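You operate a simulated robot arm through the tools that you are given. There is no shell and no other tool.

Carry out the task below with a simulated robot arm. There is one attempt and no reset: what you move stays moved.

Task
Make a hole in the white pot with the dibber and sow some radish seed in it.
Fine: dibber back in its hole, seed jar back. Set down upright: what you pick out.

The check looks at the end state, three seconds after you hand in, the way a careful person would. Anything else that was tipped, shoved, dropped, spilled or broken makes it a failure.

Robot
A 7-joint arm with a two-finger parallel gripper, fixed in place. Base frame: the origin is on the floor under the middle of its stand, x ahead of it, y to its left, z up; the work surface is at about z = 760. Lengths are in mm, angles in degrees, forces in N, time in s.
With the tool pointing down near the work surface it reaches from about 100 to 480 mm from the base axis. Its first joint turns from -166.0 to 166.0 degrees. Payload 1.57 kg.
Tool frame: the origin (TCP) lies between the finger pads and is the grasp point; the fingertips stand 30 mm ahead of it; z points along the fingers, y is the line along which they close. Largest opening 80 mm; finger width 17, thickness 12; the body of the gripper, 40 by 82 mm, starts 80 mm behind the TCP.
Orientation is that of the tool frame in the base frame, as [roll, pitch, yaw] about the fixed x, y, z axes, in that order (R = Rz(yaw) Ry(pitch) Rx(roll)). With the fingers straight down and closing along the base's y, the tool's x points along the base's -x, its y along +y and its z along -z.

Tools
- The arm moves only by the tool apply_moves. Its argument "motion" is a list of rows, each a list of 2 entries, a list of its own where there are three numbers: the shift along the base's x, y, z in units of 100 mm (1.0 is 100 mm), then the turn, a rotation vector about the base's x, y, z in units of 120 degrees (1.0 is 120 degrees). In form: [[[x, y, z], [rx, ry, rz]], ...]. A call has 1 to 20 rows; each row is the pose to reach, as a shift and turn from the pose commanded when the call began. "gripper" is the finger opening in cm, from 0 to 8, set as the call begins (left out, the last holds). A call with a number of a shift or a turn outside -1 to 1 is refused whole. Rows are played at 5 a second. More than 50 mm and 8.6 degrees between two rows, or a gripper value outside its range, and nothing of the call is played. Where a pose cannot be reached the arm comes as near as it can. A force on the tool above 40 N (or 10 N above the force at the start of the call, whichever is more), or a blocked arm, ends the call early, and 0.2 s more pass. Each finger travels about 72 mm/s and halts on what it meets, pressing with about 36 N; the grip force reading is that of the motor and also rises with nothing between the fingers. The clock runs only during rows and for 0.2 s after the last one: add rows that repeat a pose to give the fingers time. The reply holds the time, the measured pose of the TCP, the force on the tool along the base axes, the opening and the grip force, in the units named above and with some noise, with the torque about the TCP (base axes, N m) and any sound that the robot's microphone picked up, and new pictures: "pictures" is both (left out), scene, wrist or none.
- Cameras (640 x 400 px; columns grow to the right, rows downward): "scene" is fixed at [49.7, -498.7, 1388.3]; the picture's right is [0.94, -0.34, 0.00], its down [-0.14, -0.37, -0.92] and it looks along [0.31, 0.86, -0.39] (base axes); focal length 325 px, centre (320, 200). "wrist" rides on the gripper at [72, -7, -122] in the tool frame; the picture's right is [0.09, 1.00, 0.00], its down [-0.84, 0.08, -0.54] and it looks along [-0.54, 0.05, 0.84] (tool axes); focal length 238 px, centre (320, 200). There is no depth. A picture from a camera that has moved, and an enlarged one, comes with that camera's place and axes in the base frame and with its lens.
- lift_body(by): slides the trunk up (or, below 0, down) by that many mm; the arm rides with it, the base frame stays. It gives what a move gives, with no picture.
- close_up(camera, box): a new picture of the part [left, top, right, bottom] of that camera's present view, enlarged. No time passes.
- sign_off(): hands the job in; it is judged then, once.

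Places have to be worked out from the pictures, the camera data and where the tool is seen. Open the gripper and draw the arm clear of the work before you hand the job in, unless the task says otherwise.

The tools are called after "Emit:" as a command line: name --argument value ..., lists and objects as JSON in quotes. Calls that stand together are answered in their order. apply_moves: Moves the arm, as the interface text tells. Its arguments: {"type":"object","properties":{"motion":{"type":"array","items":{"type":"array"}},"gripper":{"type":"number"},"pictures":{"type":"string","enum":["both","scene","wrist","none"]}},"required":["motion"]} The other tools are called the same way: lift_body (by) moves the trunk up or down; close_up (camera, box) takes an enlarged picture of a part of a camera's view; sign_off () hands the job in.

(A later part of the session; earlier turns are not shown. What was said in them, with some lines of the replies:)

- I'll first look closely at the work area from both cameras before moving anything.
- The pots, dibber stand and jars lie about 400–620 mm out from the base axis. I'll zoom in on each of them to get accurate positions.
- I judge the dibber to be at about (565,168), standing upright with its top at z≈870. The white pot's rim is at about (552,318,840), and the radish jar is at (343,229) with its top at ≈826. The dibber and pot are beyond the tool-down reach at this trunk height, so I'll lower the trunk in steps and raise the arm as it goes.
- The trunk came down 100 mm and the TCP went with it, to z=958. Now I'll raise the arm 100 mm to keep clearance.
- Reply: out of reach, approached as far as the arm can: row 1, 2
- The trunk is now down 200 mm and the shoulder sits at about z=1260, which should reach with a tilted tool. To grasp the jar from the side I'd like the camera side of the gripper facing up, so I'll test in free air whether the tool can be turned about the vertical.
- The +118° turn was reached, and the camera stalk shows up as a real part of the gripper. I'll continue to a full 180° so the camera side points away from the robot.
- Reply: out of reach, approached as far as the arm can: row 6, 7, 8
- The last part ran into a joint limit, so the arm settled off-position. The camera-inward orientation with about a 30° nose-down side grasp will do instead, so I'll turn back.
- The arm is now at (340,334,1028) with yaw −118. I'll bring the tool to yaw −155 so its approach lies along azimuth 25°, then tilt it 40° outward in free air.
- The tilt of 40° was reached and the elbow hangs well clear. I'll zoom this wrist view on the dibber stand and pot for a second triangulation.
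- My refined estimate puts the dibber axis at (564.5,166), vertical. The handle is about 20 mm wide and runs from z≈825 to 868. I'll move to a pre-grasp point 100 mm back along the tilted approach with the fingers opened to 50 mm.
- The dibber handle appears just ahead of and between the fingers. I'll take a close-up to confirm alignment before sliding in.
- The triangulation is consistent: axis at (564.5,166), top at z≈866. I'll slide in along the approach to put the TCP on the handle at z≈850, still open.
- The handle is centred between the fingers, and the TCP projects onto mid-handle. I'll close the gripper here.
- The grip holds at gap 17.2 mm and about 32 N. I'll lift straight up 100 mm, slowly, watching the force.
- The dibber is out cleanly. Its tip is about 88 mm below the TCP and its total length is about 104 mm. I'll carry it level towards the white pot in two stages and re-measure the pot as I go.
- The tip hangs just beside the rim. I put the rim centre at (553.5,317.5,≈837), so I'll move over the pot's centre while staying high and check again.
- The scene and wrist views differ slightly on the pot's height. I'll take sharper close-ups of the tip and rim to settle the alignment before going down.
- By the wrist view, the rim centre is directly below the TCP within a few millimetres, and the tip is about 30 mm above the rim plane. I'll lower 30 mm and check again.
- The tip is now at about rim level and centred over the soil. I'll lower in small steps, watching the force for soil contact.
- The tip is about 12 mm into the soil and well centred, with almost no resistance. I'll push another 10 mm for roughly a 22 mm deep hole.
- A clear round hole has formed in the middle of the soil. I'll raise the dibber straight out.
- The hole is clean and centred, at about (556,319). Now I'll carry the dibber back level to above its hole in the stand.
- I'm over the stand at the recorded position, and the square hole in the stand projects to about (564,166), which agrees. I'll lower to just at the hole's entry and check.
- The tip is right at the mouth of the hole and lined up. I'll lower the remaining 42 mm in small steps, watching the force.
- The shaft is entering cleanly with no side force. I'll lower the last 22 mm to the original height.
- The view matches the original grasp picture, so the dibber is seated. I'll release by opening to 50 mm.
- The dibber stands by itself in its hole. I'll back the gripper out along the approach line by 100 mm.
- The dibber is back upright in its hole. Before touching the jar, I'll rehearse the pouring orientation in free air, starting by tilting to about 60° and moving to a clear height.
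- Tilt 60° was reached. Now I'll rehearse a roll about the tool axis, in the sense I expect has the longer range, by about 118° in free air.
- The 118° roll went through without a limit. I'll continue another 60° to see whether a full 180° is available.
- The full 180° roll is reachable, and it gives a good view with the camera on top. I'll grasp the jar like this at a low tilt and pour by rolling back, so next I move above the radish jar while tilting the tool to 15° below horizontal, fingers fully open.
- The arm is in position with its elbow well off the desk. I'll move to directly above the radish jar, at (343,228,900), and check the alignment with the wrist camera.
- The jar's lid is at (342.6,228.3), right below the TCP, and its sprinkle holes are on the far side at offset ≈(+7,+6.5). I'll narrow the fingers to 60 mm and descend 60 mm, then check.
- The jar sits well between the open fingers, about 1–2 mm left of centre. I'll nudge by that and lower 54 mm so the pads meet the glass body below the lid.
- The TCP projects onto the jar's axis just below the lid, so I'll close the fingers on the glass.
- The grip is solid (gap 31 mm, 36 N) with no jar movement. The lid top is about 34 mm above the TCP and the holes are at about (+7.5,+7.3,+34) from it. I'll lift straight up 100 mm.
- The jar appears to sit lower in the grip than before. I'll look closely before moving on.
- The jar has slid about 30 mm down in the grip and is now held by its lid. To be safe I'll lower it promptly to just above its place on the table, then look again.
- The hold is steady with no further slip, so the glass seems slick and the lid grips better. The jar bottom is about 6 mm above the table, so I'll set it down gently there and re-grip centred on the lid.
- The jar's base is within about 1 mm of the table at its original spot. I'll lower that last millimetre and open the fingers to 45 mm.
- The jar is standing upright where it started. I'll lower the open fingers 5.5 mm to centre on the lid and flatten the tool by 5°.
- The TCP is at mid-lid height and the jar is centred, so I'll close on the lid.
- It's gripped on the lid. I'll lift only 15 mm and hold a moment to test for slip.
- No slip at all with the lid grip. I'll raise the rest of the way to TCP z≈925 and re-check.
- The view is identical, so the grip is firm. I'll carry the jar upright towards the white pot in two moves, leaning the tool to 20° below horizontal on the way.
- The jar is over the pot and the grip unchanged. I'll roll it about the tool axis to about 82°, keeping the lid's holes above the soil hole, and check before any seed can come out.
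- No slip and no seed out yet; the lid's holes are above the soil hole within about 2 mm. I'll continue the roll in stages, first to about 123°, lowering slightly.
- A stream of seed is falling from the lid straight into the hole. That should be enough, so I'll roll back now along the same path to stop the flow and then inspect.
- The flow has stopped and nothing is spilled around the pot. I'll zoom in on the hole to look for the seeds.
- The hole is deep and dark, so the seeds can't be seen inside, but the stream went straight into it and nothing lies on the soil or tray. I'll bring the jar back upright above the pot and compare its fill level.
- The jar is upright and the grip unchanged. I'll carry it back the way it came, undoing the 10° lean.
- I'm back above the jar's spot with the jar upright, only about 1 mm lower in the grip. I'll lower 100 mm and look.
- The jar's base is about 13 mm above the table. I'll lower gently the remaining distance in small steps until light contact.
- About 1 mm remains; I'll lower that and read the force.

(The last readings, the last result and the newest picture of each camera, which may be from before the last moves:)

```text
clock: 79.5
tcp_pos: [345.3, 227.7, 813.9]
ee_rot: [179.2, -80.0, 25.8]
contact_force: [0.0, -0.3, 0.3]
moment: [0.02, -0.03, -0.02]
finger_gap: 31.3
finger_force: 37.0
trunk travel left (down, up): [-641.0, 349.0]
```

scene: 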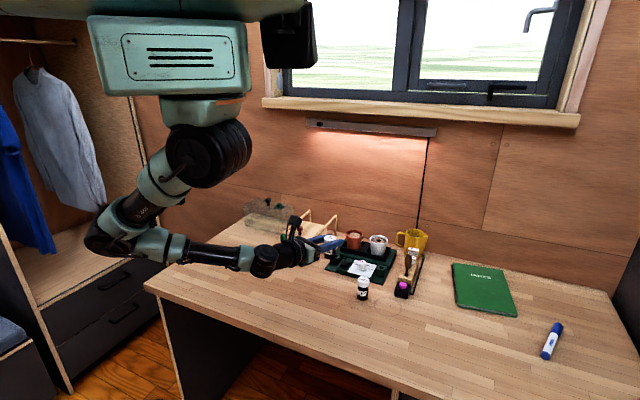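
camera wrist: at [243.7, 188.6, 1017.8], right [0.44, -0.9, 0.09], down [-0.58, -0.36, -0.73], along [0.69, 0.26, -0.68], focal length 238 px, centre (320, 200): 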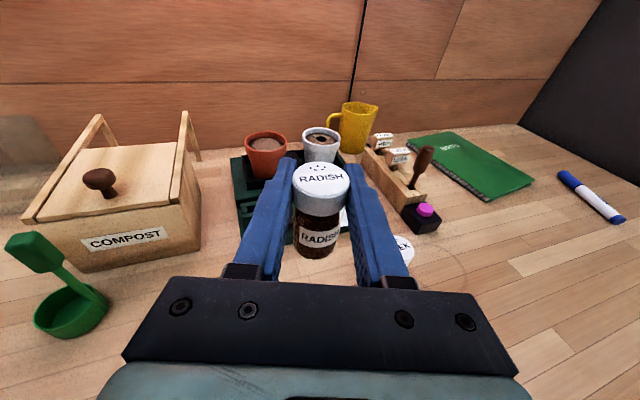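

No contact force yet, so I'll go another 0.8 mm.

Emit:
apply_moves --motion '[[[0, 0, -0.004], [0, 0, 0]], [[0, 0, -0.008], [0, 0, 0]], [[0, 0, -0.008], [0, 0, 0]]]' --pictures "none"

Emit:
close_up --camera "scene" --box '[310, 255, 360, 300]'

```text
clock: 80.3
tcp_pos: [344.2, 228.9, 812.0]
ee_rot: [179.2, -80.0, 25.8]
contact_force: [0.2, 0.2, 1.3]
moment: [-0.02, -0.01, -0.02]
finger_gap: 31.2
finger_force: 35.4
trunk travel left (down, up): [-641.0, 349.0]
```

```text
8.89 times, centred on (335, 278) of scene
camera zoom: at [49.7, -498.7, 1388.3], right [0.94, -0.34, 0.0], down [-0.14, -0.37, -0.92], along [0.31, 0.86, -0.39], focal length 2886 px, centre (187, -489)
```

zoom: 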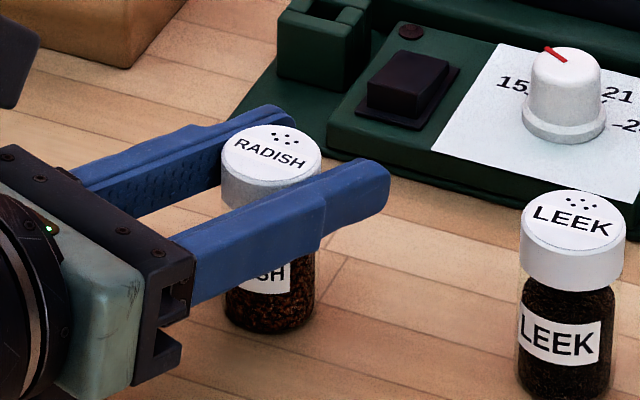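

The jar rests on the table: the picture matches its earlier standing position, with slight upward force. I'll open the fingers to 50 mm.

Emit:
apply_moves --motion '[[[0, 0, 0], [0, 0, 0]], [[0, 0, 0], [0, 0, 0]], [[0, 0, 0], [0, 0, 0]], [[0, 0, 0], [0, 0, 0]]]' --gripper 5 --pictures "none"

Emit:
close_up --camera "wrist" --box '[270, 140, 380, 270]'

Emit:
close_up --camera "scene" --box '[310, 255, 360, 300]'

```text
clock: 81.3
tcp_pos: [344.7, 228.4, 811.2]
ee_rot: [179.2, -80.0, 25.8]
contact_force: [-0.5, -0.7, -0.3]
moment: [-0.03, 0.01, -0.03]
finger_gap: 50.0
finger_force: 0.1
trunk travel left (down, up): [-641.0, 349.0]
```

```text
3.08 times, centred on (325, 205) of wrist
camera zoom: at [244.0, 188.8, 903.0], right [0.44, -0.9, 0.09], down [-0.58, -0.36, -0.73], along [0.69, 0.26, -0.68], focal length 733 px, centre (305, 185)
```

zoom: 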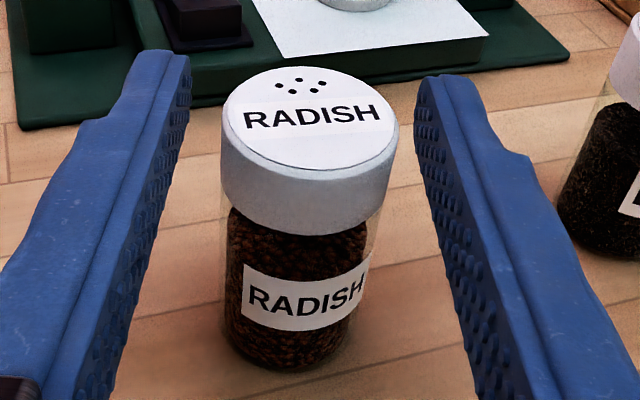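

```text
8.89 times, centred on (335, 278) of scene
camera zoom: at [49.7, -498.7, 1388.3], right [0.94, -0.34, 0.0], down [-0.14, -0.37, -0.92], along [0.31, 0.86, -0.39], focal length 2886 px, centre (187, -489)
```

zoom: 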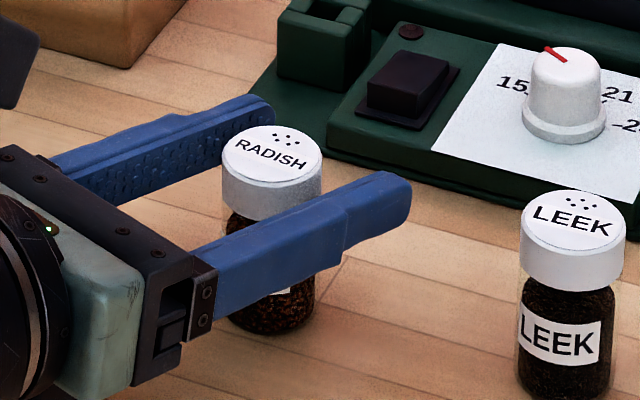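

The jar stands upright on its own at its original place. I'll raise the open gripper straight up, clear of it.

Emit:
apply_moves --motion '[[[0, 0, 0.1], [0, 0, 0]], [[0, 0, 0.25], [0, 0, 0]], [[0, 0, 0.4], [0, 0, 0]], [[0, 0, 0.6], [0, 0, 0]], [[0, 0, 0.8], [0, 0, 0]], [[0, 0, 1.0], [0, 0, 0]]]' --pictures "both"

Emit:
close_up --camera "scene" --box '[316, 262, 380, 302]'

```text
clock: 82.7
tcp_pos: [344.5, 229.6, 911.9]
ee_rot: [179.3, -80.0, 25.8]
contact_force: [0.5, 0.3, 0.2]
moment: [0.02, 0.04, -0.03]
finger_gap: 50.1
finger_force: 0.1
trunk travel left (down, up): [-641.0, 349.0]
camera wrist: at [244.3, 189.4, 1003.7], right [0.44, -0.9, 0.09], down [-0.58, -0.36, -0.73], along [0.69, 0.26, -0.68], focal length 238 px, centre (320, 200)
```

scene: 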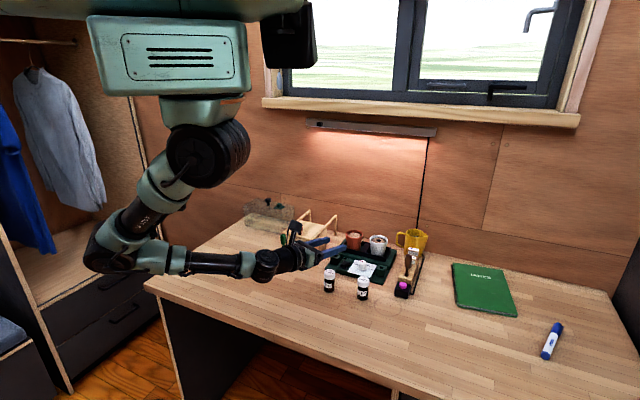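
wrist: 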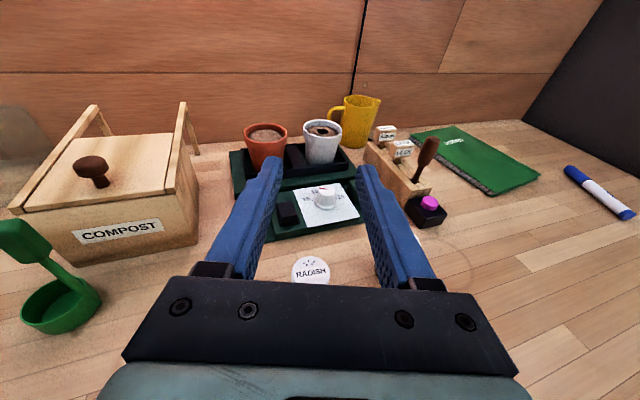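

```text
10.00 times, centred on (348, 282) of scene
camera zoom: at [49.7, -498.7, 1388.3], right [0.94, -0.34, 0.0], down [-0.14, -0.37, -0.92], along [0.31, 0.86, -0.39], focal length 3247 px, centre (40, -620)
```

zoom: 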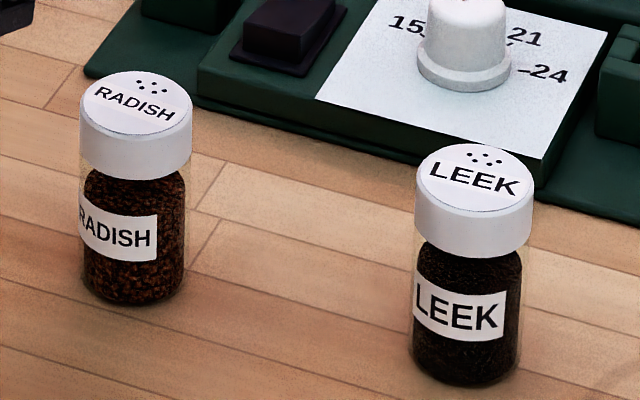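

Both jars are upright in place. I'll move over the pot with a steeper camera view, staying high, to look down into the sown hole.

Emit:
apply_moves --motion '[[[0.1, 0.05, 0.15], [0, 0, 0]], [[0.25, 0.12, 0.3], [-0.0181, 0.0375, 0]], [[0.42, 0.19, 0.4], [-0.0363, 0.075, 0]], [[0.6, 0.27, 0.45], [-0.0544, 0.1125, 0]], [[0.78, 0.35, 0.45], [-0.0725, 0.15, 0]], [[0.95, 0.42, 0.45], [-0.0725, 0.15, 0]]]' --gripper 8 --pictures "none"

Emit:
apply_moves --motion '[[[0.2, 0.09, 0], [0, 0, 0]], [[0.4, 0.18, 0], [0, 0, 0]], [[0.6, 0.27, 0], [0, 0, 0]], [[0.7, 0.31, 0], [0, 0, 0]], [[0.7, 0.31, 0], [0, 0, 0]]]' --pictures "both"

```text
clock: 84.1
tcp_pos: [441.4, 269.7, 958.6]
ee_rot: [179.3, -60.0, 25.6]
contact_force: [0.9, 0.2, 0.2]
moment: [-0.02, 0.03, -0.01]
finger_gap: 79.6
finger_force: 0.0
trunk travel left (down, up): [-641.0, 349.0]
```

```text
clock: 85.3
tcp_pos: [510.7, 299.4, 958.3]
ee_rot: [179.3, -60.0, 25.9]
contact_force: [-0.2, 0.2, 0.4]
moment: [-0.01, 0.0, -0.05]
finger_gap: 79.7
finger_force: 0.1
trunk travel left (down, up): [-641.0, 349.0]
camera wrist: at [443.7, 277.0, 1080.6], right [0.46, -0.88, 0.09], down [-0.77, -0.45, -0.45], along [0.44, 0.14, -0.89], focal length 238 px, centre (320, 200)
```

scene: 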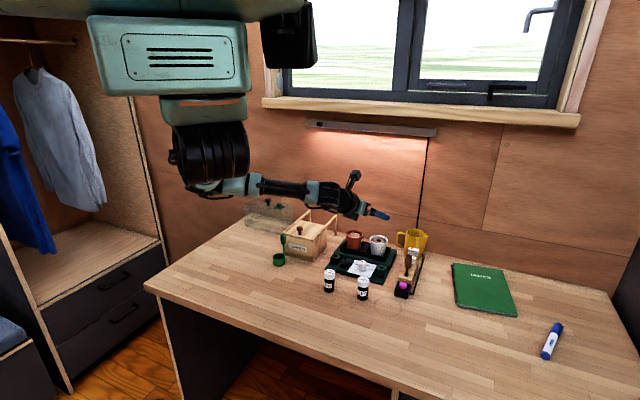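
wrist: 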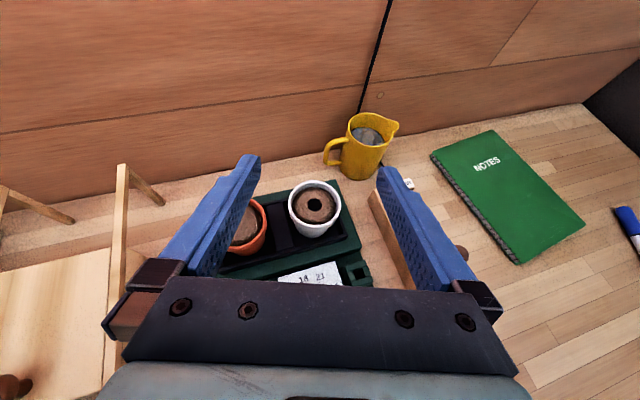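

The white pot is in view between the fingers. I'll zoom into the hole.

Emit:
close_up --camera "wrist" --box '[285, 175, 345, 235]'

Emit:
close_up --camera "wrist" --box '[300, 188, 330, 218]'

Emit:
close_up --camera "scene" --box '[370, 232, 390, 246]'

```text
6.67 times, centred on (315, 205) of wrist
camera zoom: at [443.7, 277.0, 1080.6], right [0.46, -0.88, 0.09], down [-0.77, -0.45, -0.45], along [0.44, 0.14, -0.89], focal length 1589 px, centre (353, 167)
```

zoom: 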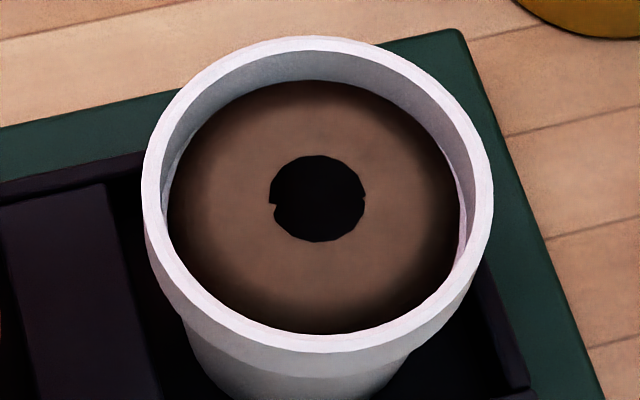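

```text
13.33 times, centred on (315, 203) of wrist
camera zoom: at [443.7, 277.0, 1080.6], right [0.46, -0.88, 0.09], down [-0.77, -0.45, -0.45], along [0.44, 0.14, -0.89], focal length 3178 px, centre (387, 160)
```

zoom: 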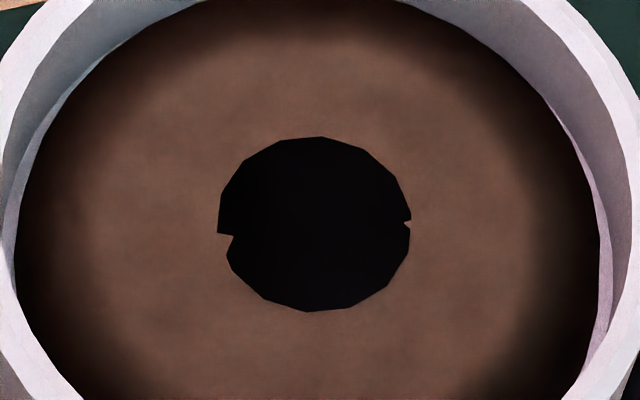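

```text
16.00 times, centred on (380, 239) of scene
camera zoom: at [49.7, -498.7, 1388.3], right [0.94, -0.34, 0.0], down [-0.14, -0.37, -0.92], along [0.31, 0.86, -0.39], focal length 5196 px, centre (-640, -424)
```

zoom: 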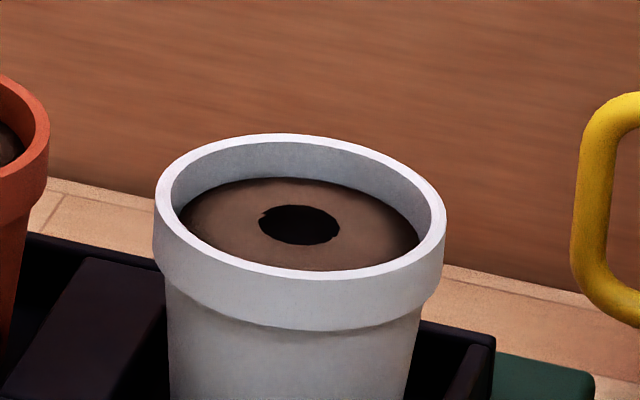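

The hole renders as plain black, so seed inside can't be seen. I'll check the jar's fill level up close, as well as everything else on the bench, for any stray seed or displaced item.

Emit:
close_up --camera "scene" --box '[318, 266, 342, 296]'

Emit:
close_up --camera "scene" --box '[350, 270, 374, 300]'

Emit:
close_up --camera "scene" --box '[310, 220, 430, 310]'

```text
13.33 times, centred on (330, 281) of scene
camera zoom: at [49.7, -498.7, 1388.3], right [0.94, -0.34, 0.0], down [-0.14, -0.37, -0.92], along [0.31, 0.86, -0.39], focal length 4330 px, centre (187, -880)
```

zoom: 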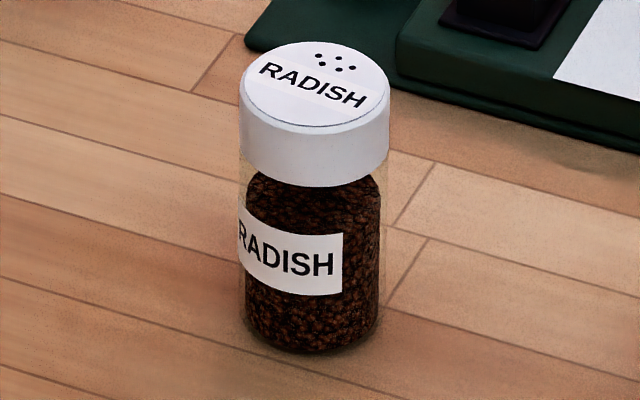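

```text
13.33 times, centred on (362, 285) of scene
camera zoom: at [49.7, -498.7, 1388.3], right [0.94, -0.34, 0.0], down [-0.14, -0.37, -0.92], along [0.31, 0.86, -0.39], focal length 4330 px, centre (-240, -933)
```

zoom: 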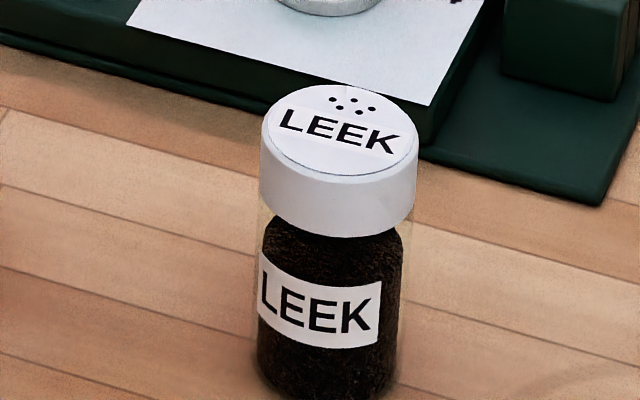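

```text
4.44 times, centred on (370, 265) of scene
camera zoom: at [49.7, -498.7, 1388.3], right [0.94, -0.34, 0.0], down [-0.14, -0.37, -0.92], along [0.31, 0.86, -0.39], focal length 1443 px, centre (98, -89)
```

zoom: 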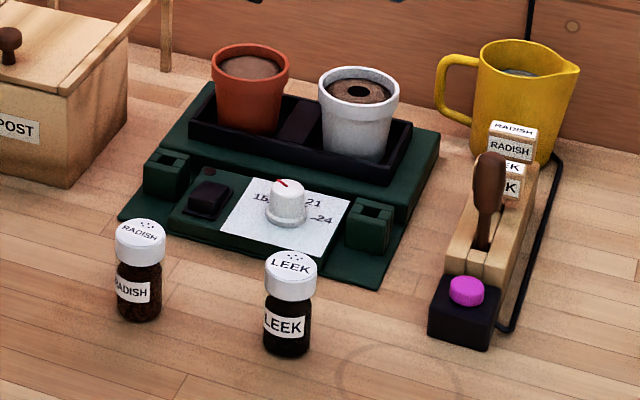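

Everything is in place: dibber upright in its hole, both jars standing, pots and labels unmoved, and no stray seed. I'll draw the arm up and back, clear of the work.

Emit:
apply_moves --motion '[[[-0.05, -0.02, 0.2], [0, 0, 0]], [[-0.15, -0.07, 0.4], [0, 0, 0]], [[-0.3, -0.14, 0.55], [0, 0, 0]], [[-0.5, -0.23, 0.65], [0, 0, 0]], [[-0.7, -0.32, 0.7], [0, 0, 0]], [[-0.9, -0.41, 0.7], [0, 0, 0]]]' --gripper 8 --pictures "none"

Emit:
apply_moves --motion '[[[-0.2, -0.05, 0.1], [0, 0, 0]], [[-0.4, -0.1, 0.2], [0, 0, 0]], [[-0.6, -0.15, 0.3], [0, 0, 0]], [[-0.6, -0.15, 0.3], [0, 0, 0]]]' --pictures "both"

Emit:
close_up --camera "scene" --box '[240, 200, 440, 325]'

```text
clock: 86.7
tcp_pos: [420.4, 258.5, 1025.8]
ee_rot: [179.3, -60.0, 25.7]
contact_force: [-0.2, -0.4, 0.6]
moment: [0.02, 0.03, 0.0]
finger_gap: 80.1
finger_force: 0.1
trunk travel left (down, up): [-641.0, 349.0]
```

```text
clock: 87.7
tcp_pos: [361.8, 247.8, 1054.9]
ee_rot: [179.3, -60.1, 25.8]
contact_force: [-0.2, 0.3, -0.2]
moment: [0.01, 0.03, -0.02]
finger_gap: 80.0
finger_force: 0.0
trunk travel left (down, up): [-641.0, 349.0]
camera wrist: at [295.9, 224.8, 1178.2], right [0.46, -0.88, 0.09], down [-0.77, -0.45, -0.45], along [0.44, 0.14, -0.89], focal length 238 px, centre (320, 200)
```

scene: 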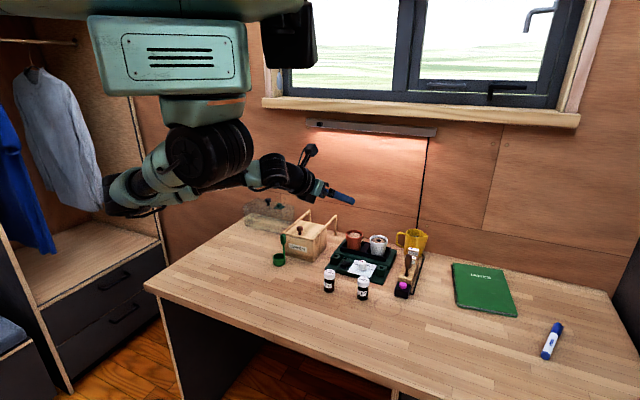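
wrist: 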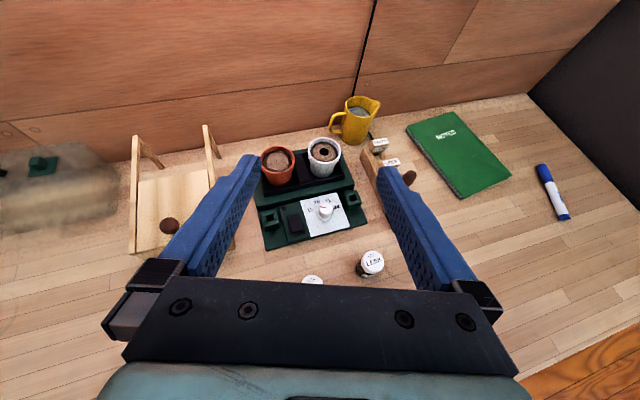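

```text
3.20 times, centred on (340, 262) of scene
camera zoom: at [49.7, -498.7, 1388.3], right [0.94, -0.34, 0.0], down [-0.14, -0.37, -0.92], along [0.31, 0.86, -0.39], focal length 1039 px, centre (256, 0)
```

zoom: 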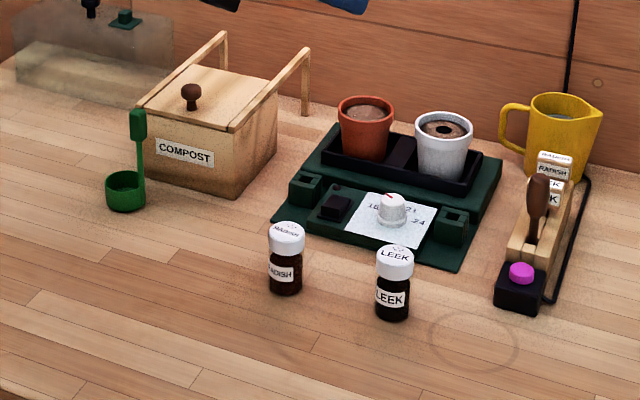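

The bench looks just as at the start, apart from the hole in the white pot. The dibber is in its hole, the radish jar is upright in its spot, the gripper is open and the arm is clear, so I'm handing in.

Emit:
sign_off

```text
The job is handed in.
```

I made a hole in the centre of the white pot with the dibber, about 22 mm deep, and sowed radish seed in it. I've handed the job in.

- **Seed:** A steady stream of radish seed fell straight into the hole for about a second. The hole shows as plain black in the pictures, so I couldn't see the seed inside or measure how much went in. I saw no stray seed on the soil, tray or bench.
- **Dibber:** It is back upright in its hole in the stand.
- **Radish jar:** It stands upright within about 1 mm of where it was. On the first lift it slid about 30 mm through the fingers, so I set it down and gripped it by the lid instead.
- **Everything else:** Nothing else looks moved, tipped or spilled in the final pictures. The gripper is open and the arm is clear of the work.
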